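You operate a simulated robot arm through the tools that you are given. There is no shell and no other tool. Be economical: measure what you need, move in short steps, check, and stop when the job is done.

You run a simulated robot arm. Do the job below in one go: nothing can be reset, and whatever is moved stays where it is left.

TASK
Stack the 70 mm spacer from the top of the low stand on top of the 60 mm spacer.
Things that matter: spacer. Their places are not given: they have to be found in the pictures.

It is judged by the outcome, as a careful person would: the job done as asked, and still so three seconds after it is handed in. It fails if anything else is knocked over, pushed out of place, dropped, spilled or broken.

THE ROBOT
A 6-joint arm with a two-finger parallel gripper, fixed in place. Base frame: the origin is at the foot of the arm, x ahead of it, y to its left, z up; the work surface is at about z = 0. Lengths are in m, angles in degrees, forces in N, time in s.
With the tool pointing down near the work surface it reaches from about 0.14 to 0.58 m from the base axis. Its first joint turns from -66.0 to 66.0 degrees. Payload 2.1 kg.
The tool frame sits at the grasp point between the pads (the TCP): z along the fingers, y along the line on which they close. The tips reach 0.03 m beyond it. Largest opening 0.094 m; finger width 0.028, thickness 0.01; the body of the gripper, 0.05 by 0.096 m, starts 0.055 m behind the TCP.
Orientation is that of the tool frame in the base frame, as a unit quaternion [w, x, y, z]. With the fingers straight down and closing along the base's y, the tool's x points along the base's -x, its y along +y and its z along -z.

THE INTERFACE
- The arm moves only by the tool move_arm. Its argument "increments" is a list of rows, each an object (a shift or turn left out is 0, a gripper value left out holds the last) with "jaw": the opening, from 0 (shut) to 1 (fully open); "linear": the shift along the base's x, y, z in m, a list of three; "rotation": the turn, a rotation vector about the base's x, y, z in degrees, a list of three. In form: [{"jaw": jaw, "linear": [x, y, z], "rotation": [ax, ay, az]}, ...]. A call has 1 to 8 rows; each row is the pose to reach, as a shift and turn from the pose commanded when the call began. A row lasts 0.2 s, in which the tool goes at most 0.05 m and 8.6 degrees; a call with a longer step from one row to the next is refused whole, and so is a gripper value outside its range. A pose out of reach is approached as far as the arm can. The call stops where the force on the tool passes 40 N (or 10 N more than at its start, if that is more) or the arm is blocked; 0.2 s more then pass. The fingers move at their own pace (about 0.072 m/s each) and stop on an object; they squeeze with about 36 N. The grip force told is the motor's: it shows also when the fingers shut on nothing. Time passes only in rows, and 0.2 s behind the last, so rows that repeat a pose let the fingers close. The reply holds the time, the measured pose of the TCP, the force on the tool along the base axes, the opening and the grip force, in the units named above and with some noise.
- Cameras (640 x 400 px; columns grow to the right, rows downward): "scene" is fixed at [0.028, -0.3586, 0.4856]; the picture's right is [0.94, -0.35, 0.00], its down [-0.20, -0.54, -0.82] and it looks along [0.29, 0.76, -0.58] (base axes); focal length 266 px, centre (320, 200). "wrist" rides on the gripper at [-0.037, 0, -0.058] in the tool frame; the picture's right is [0.00, -1.00, 0.00], its down [0.97, 0.00, -0.24] and it looks along [0.24, 0.00, 0.97] (tool axes); focal length 218 px, centre (320, 200).
- camera(camera): a new picture of that camera. It takes no simulated time.
- pixel_to_xyz(camera, pixels): there is no depth. For up to 12 entries [column, row, z] of the newest picture of that camera ("zoom" is the newest enlarged one), the place [x, y] in the base frame at which the ray of that pixel passes the height z, good to about 0.003 m. It takes no simulated time.
- enlarge(camera, box): a new picture of the part [left, top, right, bottom] of that camera's present view, enlarged. It takes no simulated time.
- sign_off(): hands the job in; it is judged then, once.

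Go step by step. Measure first, check grasps and placings, and put right what went wrong. The budget is 60 turns and 22 pictures, counting those below and the enlarged ones. Unless the task says otherwise, let go and move clear before handing in, and close with one line.

The tools are called as a command line: name --argument value ..., lists and objects as JSON in quotes. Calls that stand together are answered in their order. move_arm: Moves the arm, as the interface text tells. Its arguments: {"type":"object","properties":{"increments":{"type":"array"}},"required":["increments"]} The other tools are called the same way: camera (camera) takes a picture; pixel_to_xyz (camera, pixels) gives the place at which the rays of pixels pass given heights; enlarge (camera, box) takes an enlarged picture of a part of a camera's view; sign_off () hands the job in.

At the start:

```text
t: 0.0
ee_pos: [0.2612, -0.0133, 0.3255]
ee_rot: [0.0, -0.001, 1.0, 0.0]
contact_force: [-0.5, 0.2, 0.3]
gripper_width: 0.0941
gripper_force: 0.1
```

scene: 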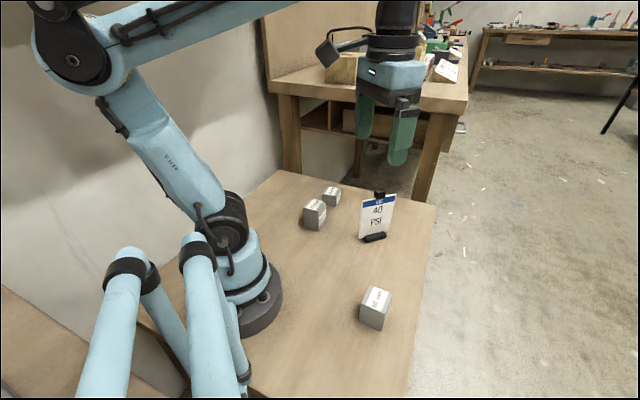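
wrist: 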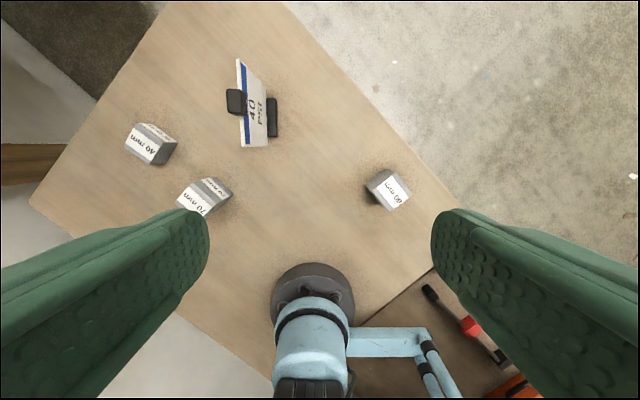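

The wrist view shows blocks near (150,145) "40 mm", (203,195) "70 mm" and (388,188) "60 mm". I'll enlarge both views to see the stand and the heights.

enlarge --camera "scene" --box '[270, 160, 430, 260]'

enlarge --camera "scene" --box '[310, 260, 438, 340]'

enlarge --camera "wrist" --box '[100, 50, 420, 250]'

```text
4.00 times, centred on (350, 210) of scene
```

zoom: 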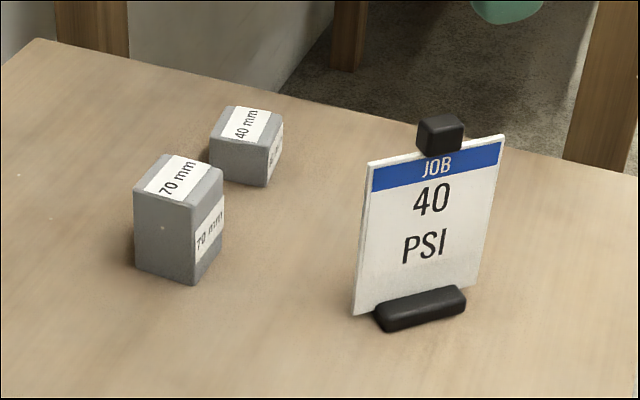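

```text
5.00 times, centred on (374, 300) of scene
```

zoom: 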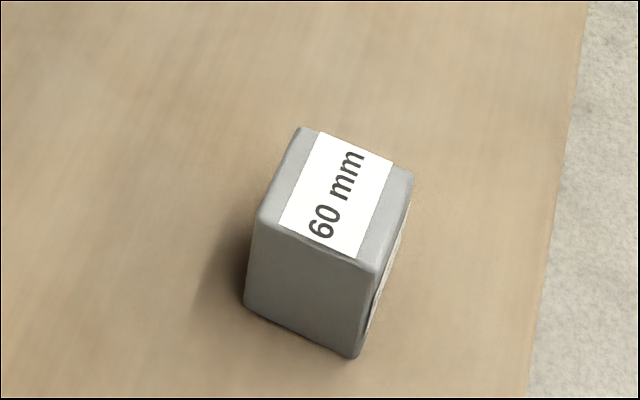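

```text
2.00 times, centred on (260, 150) of wrist
```

zoom: 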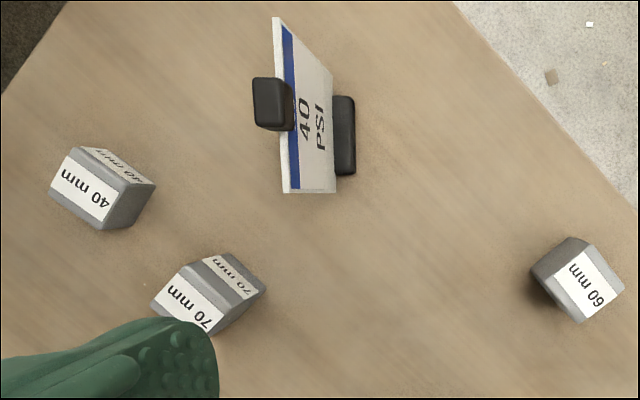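

There's no obvious stand under the 70 mm block at scene (314,215); I'll measure the block corners at trial heights to see how high it sits.

pixel_to_xyz --camera "scene" --pixels '[[303.75, 226.25, 0], [318.25, 231.25, 0], [325.5, 221.25, 0], [303.25, 207.5, 0.07], [318.75, 211.25, 0.07], [325.5, 202, 0.07], [310.75, 198.75, 0.07], [303.25, 207.5, 0.05], [318.75, 211.25, 0.05], [325.5, 202, 0.05]]'

pixel_to_xyz --camera "scene" --pixels '[[359, 320, 0], [381, 331.6, 0], [361.6, 303.6, 0.06], [370, 285.6, 0.06], [392.4, 294.4, 0.06], [384.4, 314, 0.06], [361.6, 303.6, 0.04], [384.4, 314, 0.04], [392.4, 294.4, 0.04]]'

pixel_to_xyz --camera "wrist" --pixels '[[150, 145, 0.03], [203, 195, 0.06], [392, 190, 0.05], [392, 190, 0.06]]'

```text
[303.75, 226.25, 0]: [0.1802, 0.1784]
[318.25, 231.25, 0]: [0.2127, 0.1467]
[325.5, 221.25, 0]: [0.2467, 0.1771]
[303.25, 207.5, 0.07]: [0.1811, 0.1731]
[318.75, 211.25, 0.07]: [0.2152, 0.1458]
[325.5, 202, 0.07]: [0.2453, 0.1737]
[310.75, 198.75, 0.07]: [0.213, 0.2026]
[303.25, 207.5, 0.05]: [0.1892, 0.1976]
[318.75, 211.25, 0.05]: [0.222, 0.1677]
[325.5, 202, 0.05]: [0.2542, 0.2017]
```

```text
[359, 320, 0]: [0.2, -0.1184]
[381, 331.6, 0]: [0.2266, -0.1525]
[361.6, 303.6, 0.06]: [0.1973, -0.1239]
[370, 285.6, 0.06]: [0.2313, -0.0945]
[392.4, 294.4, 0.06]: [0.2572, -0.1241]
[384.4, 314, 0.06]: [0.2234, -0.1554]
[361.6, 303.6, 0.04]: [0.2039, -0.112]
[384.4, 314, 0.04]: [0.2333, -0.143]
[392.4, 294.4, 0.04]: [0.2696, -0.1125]
```

```text
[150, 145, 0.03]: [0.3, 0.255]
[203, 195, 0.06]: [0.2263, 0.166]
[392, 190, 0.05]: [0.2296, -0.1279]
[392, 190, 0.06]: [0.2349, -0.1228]
```

The 70 mm block stands directly on the table: its base at z=0 and its top at z=0.07 agree. It's centred near (0.213,0.174), turned about 45°. The 60 mm block is near (0.227,-0.125). I see no stand and only one 70 mm spacer, so I'll move above it, turned 45°, and look around from there.

move_arm --increments '[{"jaw": 1, "linear": [-0.008, 0.031, -0.015], "rotation": [0, 0, 7.5]}, {"jaw": 1, "linear": [-0.016, 0.062, -0.03], "rotation": [0, 0, 15]}, {"jaw": 1, "linear": [-0.024, 0.093, -0.045], "rotation": [0, 0, 22.5]}, {"jaw": 1, "linear": [-0.032, 0.124, -0.06], "rotation": [0, 0, 30]}, {"jaw": 1, "linear": [-0.04, 0.155, -0.075], "rotation": [0, 0, 37.5]}, {"jaw": 1, "linear": [-0.048, 0.187, -0.095], "rotation": [0, 0, 45]}, {"jaw": 1, "linear": [-0.048, 0.187, -0.095], "rotation": [0, 0, 45]}]'

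camera --camera "wrist"

camera --camera "scene"

```text
t: 1.6
ee_pos: [0.2138, 0.1718, 0.2293]
ee_rot: [0.001, -0.383, 0.924, 0.0]
contact_force: [-0.4, -0.9, 0.5]
gripper_width: 0.0939
gripper_force: 0.1
```

```text
16 pictures are left
```

wrist: 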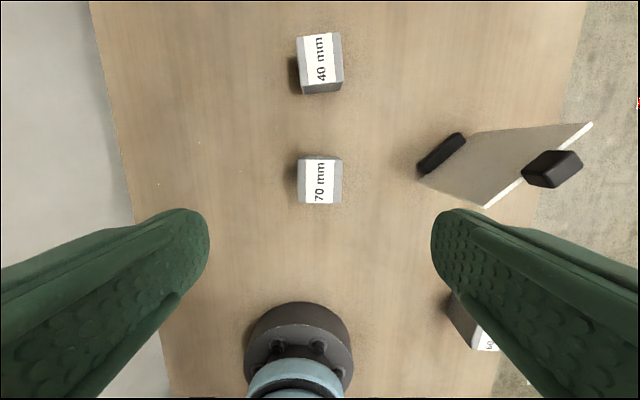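

```text
15 pictures are left
```

scene: 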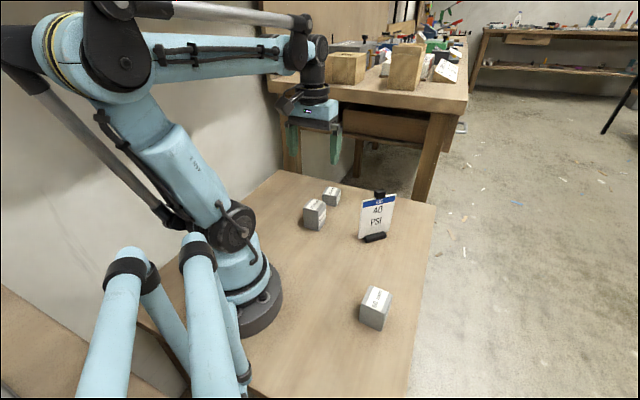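

The whole table is in view: there's one 70 mm spacer (wrist (320,182)), standing on the bench, and no stand. It is unambiguous, so I'll use it and report the difference. It lines up with the jaws; next I'll fix its centre.

enlarge --camera "wrist" --box '[272, 145, 368, 215]'

pixel_to_xyz --camera "wrist" --pixels '[[299, 160, 0.07], [342, 160, 0.07], [298, 204, 0.07], [341, 204, 0.07], [320, 182, 0.07]]'

```text
5.71 times, centred on (320, 180) of wrist
```

zoom: 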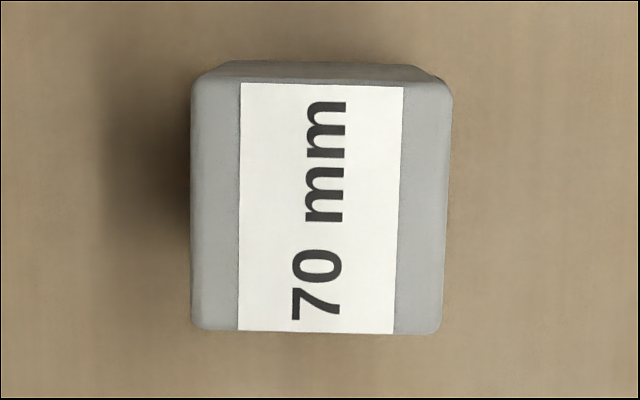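

```text
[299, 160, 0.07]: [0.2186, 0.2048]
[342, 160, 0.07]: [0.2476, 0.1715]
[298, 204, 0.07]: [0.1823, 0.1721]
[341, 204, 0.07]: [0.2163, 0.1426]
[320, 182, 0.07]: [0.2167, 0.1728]
```

The block is centred near (0.216,0.1735), turned about 1.5° clockwise from the jaws. I'll descend to TCP z≈0.047.

move_arm --increments '[{"jaw": 1, "linear": [0.002, 0.001, -0.04], "rotation": [0, 0, -1.5]}, {"jaw": 1, "linear": [0.002, 0.001, -0.08], "rotation": [0, 0, -1.5]}, {"jaw": 1, "linear": [0.002, 0.001, -0.115], "rotation": [0, 0, -1.5]}, {"jaw": 1, "linear": [0.002, 0.001, -0.145], "rotation": [0, 0, -1.5]}, {"jaw": 1, "linear": [0.002, 0.001, -0.17], "rotation": [0, 0, -1.5]}, {"jaw": 1, "linear": [0.002, 0.001, -0.183], "rotation": [0, 0, -1.5]}, {"jaw": 1, "linear": [0.002, 0.001, -0.183], "rotation": [0, 0, -1.5]}]'

camera --camera "wrist"

```text
t: 3.2
ee_pos: [0.2132, 0.1734, 0.0484]
ee_rot: [0.0, -0.37, 0.929, 0.001]
contact_force: [-0.7, 0.0, 0.0]
gripper_width: 0.0941
gripper_force: 0.0
```

```text
13 pictures are left
```

wrist: 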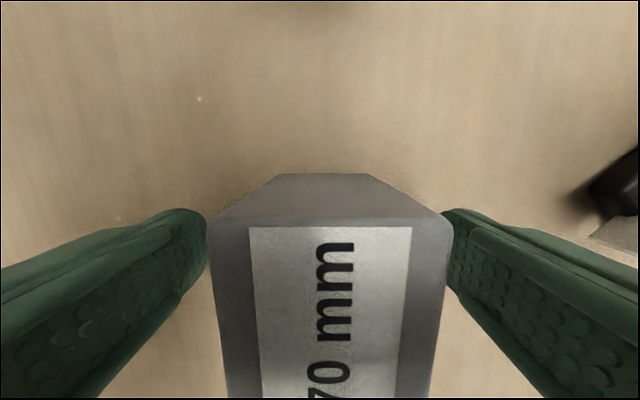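

The block sits between the fingers, with its far edge at row ~222. I'll close and check the far edge position for centring.

pixel_to_xyz --camera "wrist" --pixels '[[209, 221, 0.07], [448, 218, 0.07]]'

move_arm --increments '[{"jaw": 0.3}, {"jaw": 0.3}, {"jaw": 0.3}, {"jaw": 0}, {"jaw": 0}, {"jaw": 0}]'

```text
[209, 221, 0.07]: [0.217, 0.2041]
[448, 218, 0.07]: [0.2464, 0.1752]
```

```text
t: 4.6
ee_pos: [0.2138, 0.1727, 0.0479]
ee_rot: [0.0, -0.37, 0.929, 0.0]
contact_force: [0.2, -0.2, 1.1]
gripper_width: 0.0498
gripper_force: 35.8
```

It gripped at 35.8 N, with an opening of 0.0498, a bit more than I estimated. I'll lift slightly and look.

move_arm --increments '[{"linear": [0, 0, 0.01]}, {"linear": [0, 0, 0.03]}, {"linear": [0, 0, 0.06]}, {"linear": [0, 0, 0.1]}, {"linear": [0, 0, 0.12]}, {"linear": [0, 0, 0.12]}]'

camera --camera "wrist"

enlarge --camera "scene" --box '[260, 90, 420, 190]'

```text
t: 6.0
ee_pos: [0.2136, 0.1737, 0.1704]
ee_rot: [0.0, -0.371, 0.929, -0.001]
contact_force: [0.6, -0.3, -2.2]
gripper_width: 0.05
gripper_force: 36.1
```

```text
12 pictures are left
```

wrist: 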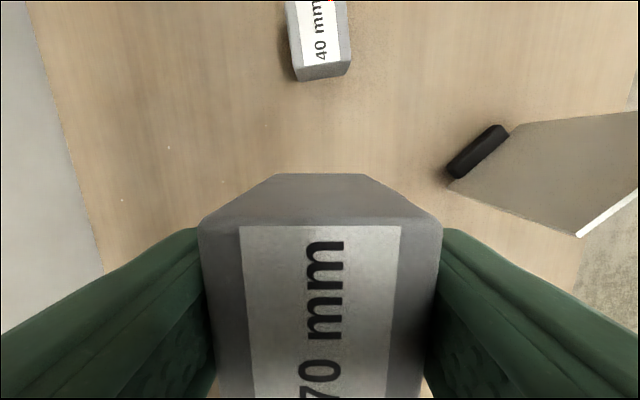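

```text
4.00 times, centred on (340, 140) of scene
```

zoom: 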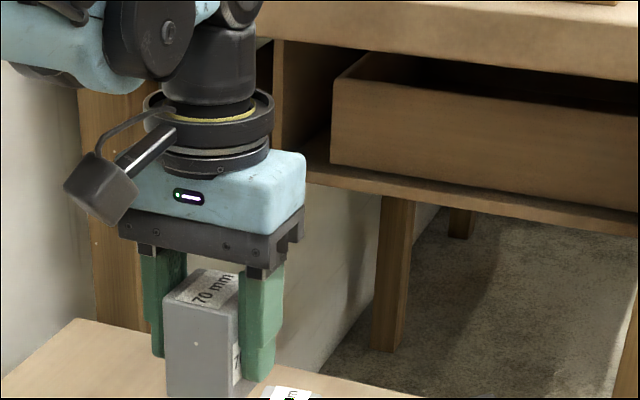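

The block is held square and centred; its far edge is at row 222, about 24 mm from the TCP. I'll carry it over at z≈0.20, stopping short of the 60 mm block so the wrist camera can see it.

move_arm --increments '[{"linear": [0, -0.03, 0.015]}, {"linear": [-0.004, -0.075, 0.03]}, {"linear": [-0.008, -0.12, 0.03]}, {"linear": [-0.012, -0.165, 0.03]}, {"linear": [-0.016, -0.21, 0.03]}, {"linear": [-0.02, -0.255, 0.03]}, {"linear": [-0.024, -0.3, 0.03]}, {"linear": [-0.0286, -0.341, 0.03]}]'

move_arm --increments '[{"linear": [0, 0, 0]}]'

camera --camera "wrist"

```text
t: 7.8
ee_pos: [0.1911, -0.168, 0.1944]
ee_rot: [0.0, -0.372, 0.928, -0.001]
contact_force: [0.2, 0.8, -0.9]
gripper_width: 0.0497
gripper_force: 36.0
```

```text
t: 8.2
ee_pos: [0.19, -0.168, 0.1947]
ee_rot: [0.0, -0.371, 0.929, 0.0]
contact_force: [-0.5, 0.6, -1.8]
gripper_width: 0.0499
gripper_force: 36.1
```

```text
10 pictures are left
```

wrist: 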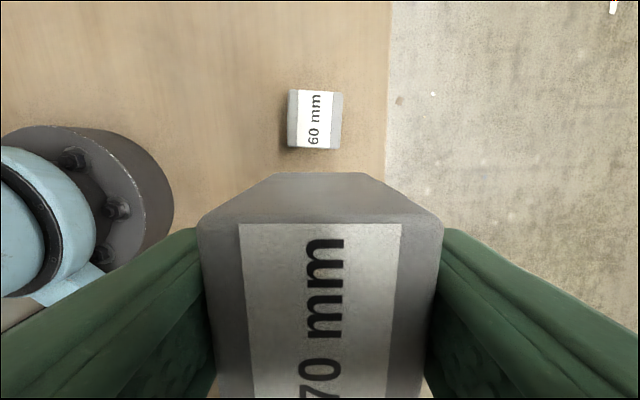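

The 60 mm block shows at (315,120), nearly aligned. I'll enlarge for its corners.

enlarge --camera "wrist" --box '[265, 80, 361, 160]'

```text
5.00 times, centred on (313, 120) of wrist
```

zoom: 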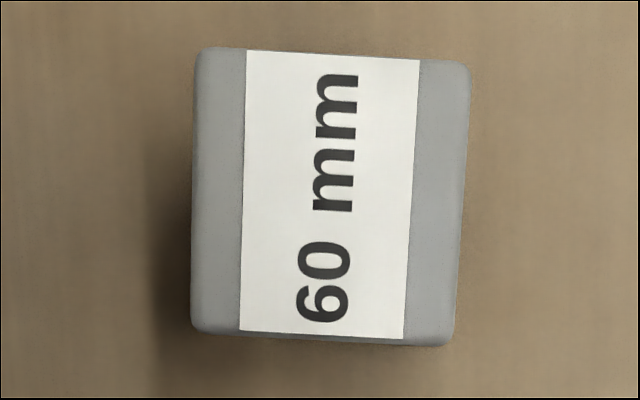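

pixel_to_xyz --camera "zoom" --pixels '[[195, 47, 0.06], [470, 62, 0.06], [455, 345, 0.06], [191, 332, 0.06], [328, 197, 0.06]]'

enlarge --camera "scene" --box '[310, 180, 470, 340]'

```text
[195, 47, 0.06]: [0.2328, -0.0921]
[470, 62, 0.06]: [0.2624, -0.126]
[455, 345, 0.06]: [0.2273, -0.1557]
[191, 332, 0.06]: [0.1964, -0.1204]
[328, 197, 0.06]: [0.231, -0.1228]
```

```text
2.50 times, centred on (390, 260) of scene
```

zoom: 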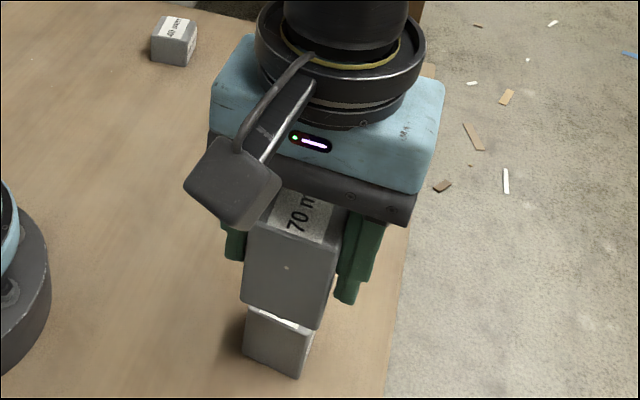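

The 60 mm block's centre is about (0.228,-0.124), with another −2.5° of turn needed. I'll move over it and lower until there's about 20 mm of clearance.

move_arm --increments '[{"linear": [0.013, 0.015, 0], "rotation": [0, 0, -1]}, {"linear": [0.026, 0.03, 0], "rotation": [0, 0, -2]}, {"linear": [0.038, 0.044, 0], "rotation": [0, 0, -2.5]}, {"linear": [0.038, 0.044, -0.03], "rotation": [0, 0, -2.5]}, {"linear": [0.038, 0.044, -0.055], "rotation": [0, 0, -2.5]}, {"linear": [0.038, 0.044, -0.066], "rotation": [0, 0, -2.5]}, {"linear": [0.038, 0.044, -0.066], "rotation": [0, 0, -2.5]}, {"linear": [0.038, 0.044, -0.066], "rotation": [0, 0, -2.5]}]'

enlarge --camera "scene" --box '[310, 210, 470, 340]'

```text
t: 10.0
ee_pos: [0.2255, -0.1235, 0.1311]
ee_rot: [0.0, -0.35, 0.937, 0.0]
contact_force: [-0.6, -0.3, -0.7]
gripper_width: 0.0499
gripper_force: 36.0
```

```text
3.08 times, centred on (390, 275) of scene
```

zoom: 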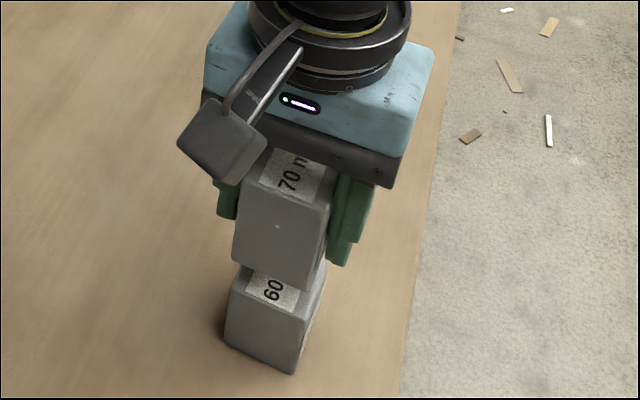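

Measured TCP is (0.2255,-0.1235,0.131), and the held block's bottom is at z≈0.083. I'll compare its lower corners, zoom (233,258) and (309,291), with the 60 mm top corners from the same camera.

pixel_to_xyz --camera "zoom" --pixels '[[233, 259, 0.083], [309, 291, 0.083], [327, 255, 0.083], [224, 337, 0], [294, 374, 0], [231, 287, 0.06], [302, 320, 0.06]]'

```text
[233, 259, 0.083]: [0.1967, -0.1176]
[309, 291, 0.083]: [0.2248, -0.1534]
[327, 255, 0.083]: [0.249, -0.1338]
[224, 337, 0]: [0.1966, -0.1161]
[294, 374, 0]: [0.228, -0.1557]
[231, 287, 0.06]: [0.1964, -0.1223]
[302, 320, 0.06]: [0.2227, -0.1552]
```

They agree within about 2 mm. I'll nudge (+0.001,−0.001) and lower gently towards contact at TCP z≈0.108.

move_arm --increments '[{"linear": [0.001, -0.001, -0.006]}, {"linear": [0.001, -0.001, -0.012]}, {"linear": [0.001, -0.001, -0.016]}, {"linear": [0.001, -0.001, -0.019]}, {"linear": [0.001, -0.001, -0.0205]}, {"linear": [0.001, -0.001, -0.0215]}, {"linear": [0.001, -0.001, -0.0215]}]'

```text
t: 11.6
ee_pos: [0.2262, -0.1236, 0.109]
ee_rot: [0.0, -0.35, 0.937, 0.0]
contact_force: [0.2, -1.0, -0.9]
gripper_width: 0.0498
gripper_force: 35.9
```

No contact yet at z=0.109, so I'll creep down 0.5 mm at a time.

move_arm --increments '[{"linear": [0, 0, -0.0005]}, {"linear": [0, 0, -0.001]}, {"linear": [0, 0, -0.001]}]'

enlarge --camera "scene" --box '[330, 240, 426, 340]'

```text
t: 12.4
ee_pos: [0.2268, -0.1227, 0.109]
ee_rot: [0.0, -0.35, 0.937, 0.0]
contact_force: [-0.8, -0.4, -0.4]
gripper_width: 0.0496
gripper_force: 36.2
```

```text
4.00 times, centred on (378, 290) of scene
```

zoom: 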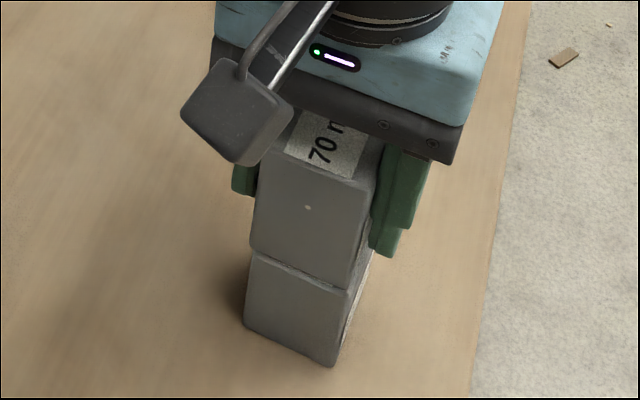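

Edges line up at zoom (250,252)–(348,288) and the gap is nearly closed, but there's no contact force yet. I'll go down in further small steps.

move_arm --increments '[{"linear": [0, 0, -0.0007]}, {"linear": [0, 0, -0.0014]}, {"linear": [0, 0, -0.0014]}]'

```text
t: 13.2
ee_pos: [0.2266, -0.124, 0.1082]
ee_rot: [0.001, -0.351, 0.937, 0.0]
contact_force: [-0.6, 0.1, 7.3]
gripper_width: 0.0497
gripper_force: 36.5
```

The tool now reads +7.3 N upward, so the block is in contact. I'll release slowly, partway first; the open fingers stay clear of the 60 mm block (tips at z≈0.078).

move_arm --increments '[{"jaw": 0.6, "linear": [0, 0, 0.0004]}, {"jaw": 0.7, "linear": [0, 0, 0.0004]}, {"jaw": 0.9, "linear": [0, 0, 0.0004]}, {"jaw": 1, "linear": [0, 0, 0.0004]}, {"jaw": 1, "linear": [0, 0, 0.0004]}]'

camera --camera "wrist"

```text
t: 14.4
ee_pos: [0.2258, -0.1236, 0.1084]
ee_rot: [0.0, -0.35, 0.937, -0.001]
contact_force: [0.2, 0.7, -0.7]
gripper_width: 0.0942
gripper_force: 0.1
```

```text
5 pictures are left
```

wrist: 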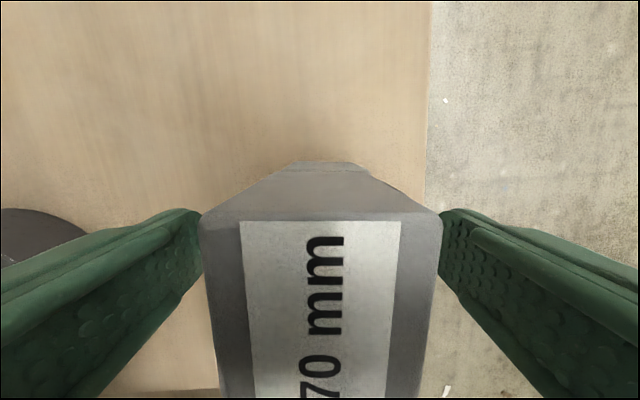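

The fingers are clear on both sides and the block is standing. I'll go straight up.

move_arm --increments '[{"linear": [0, 0, 0.015]}, {"linear": [0, 0, 0.035]}, {"linear": [0, 0, 0.065]}, {"linear": [0, 0, 0.1]}, {"linear": [0, 0, 0.13]}, {"linear": [-0.02, 0.04, 0.15]}, {"linear": [-0.02, 0.08, 0.15]}, {"linear": [-0.02, 0.08, 0.15]}]'

camera --camera "scene"

enlarge --camera "scene" --box '[330, 240, 426, 340]'

```text
t: 16.2
ee_pos: [0.206, -0.044, 0.2621]
ee_rot: [0.0, -0.35, 0.937, 0.0]
contact_force: [-0.8, -0.3, 0.1]
gripper_width: 0.0942
gripper_force: 0.1
```

```text
4 pictures are left
```

scene: 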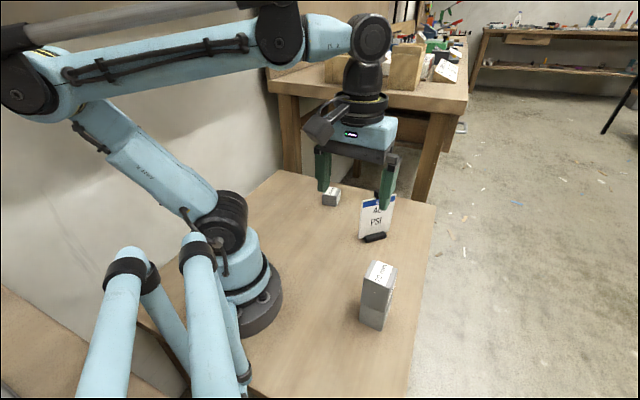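

```text
4.00 times, centred on (378, 290) of scene
```

zoom: 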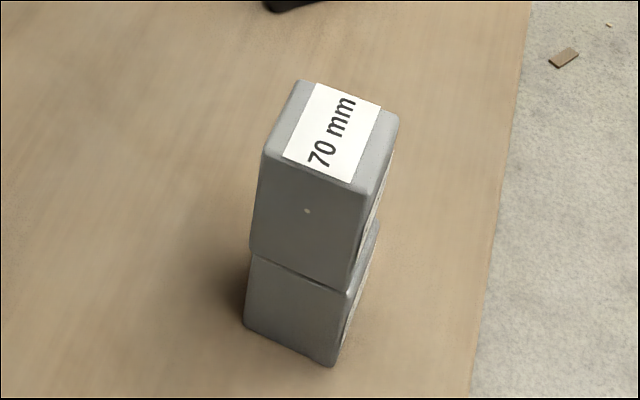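

The 70 mm block stands squarely on the 60 mm block, with the seam at zoom (250–350, 252–290). The arm is clear, and the 40 mm block and the sign haven't moved, so I'm handing in.

sign_off

```text
The job is handed in.
```

The 70 mm spacer is now stacked squarely on the 60 mm spacer and nothing else was moved; there was no low stand in view, so I took the only 70 mm spacer I could see, which was standing directly on the bench.
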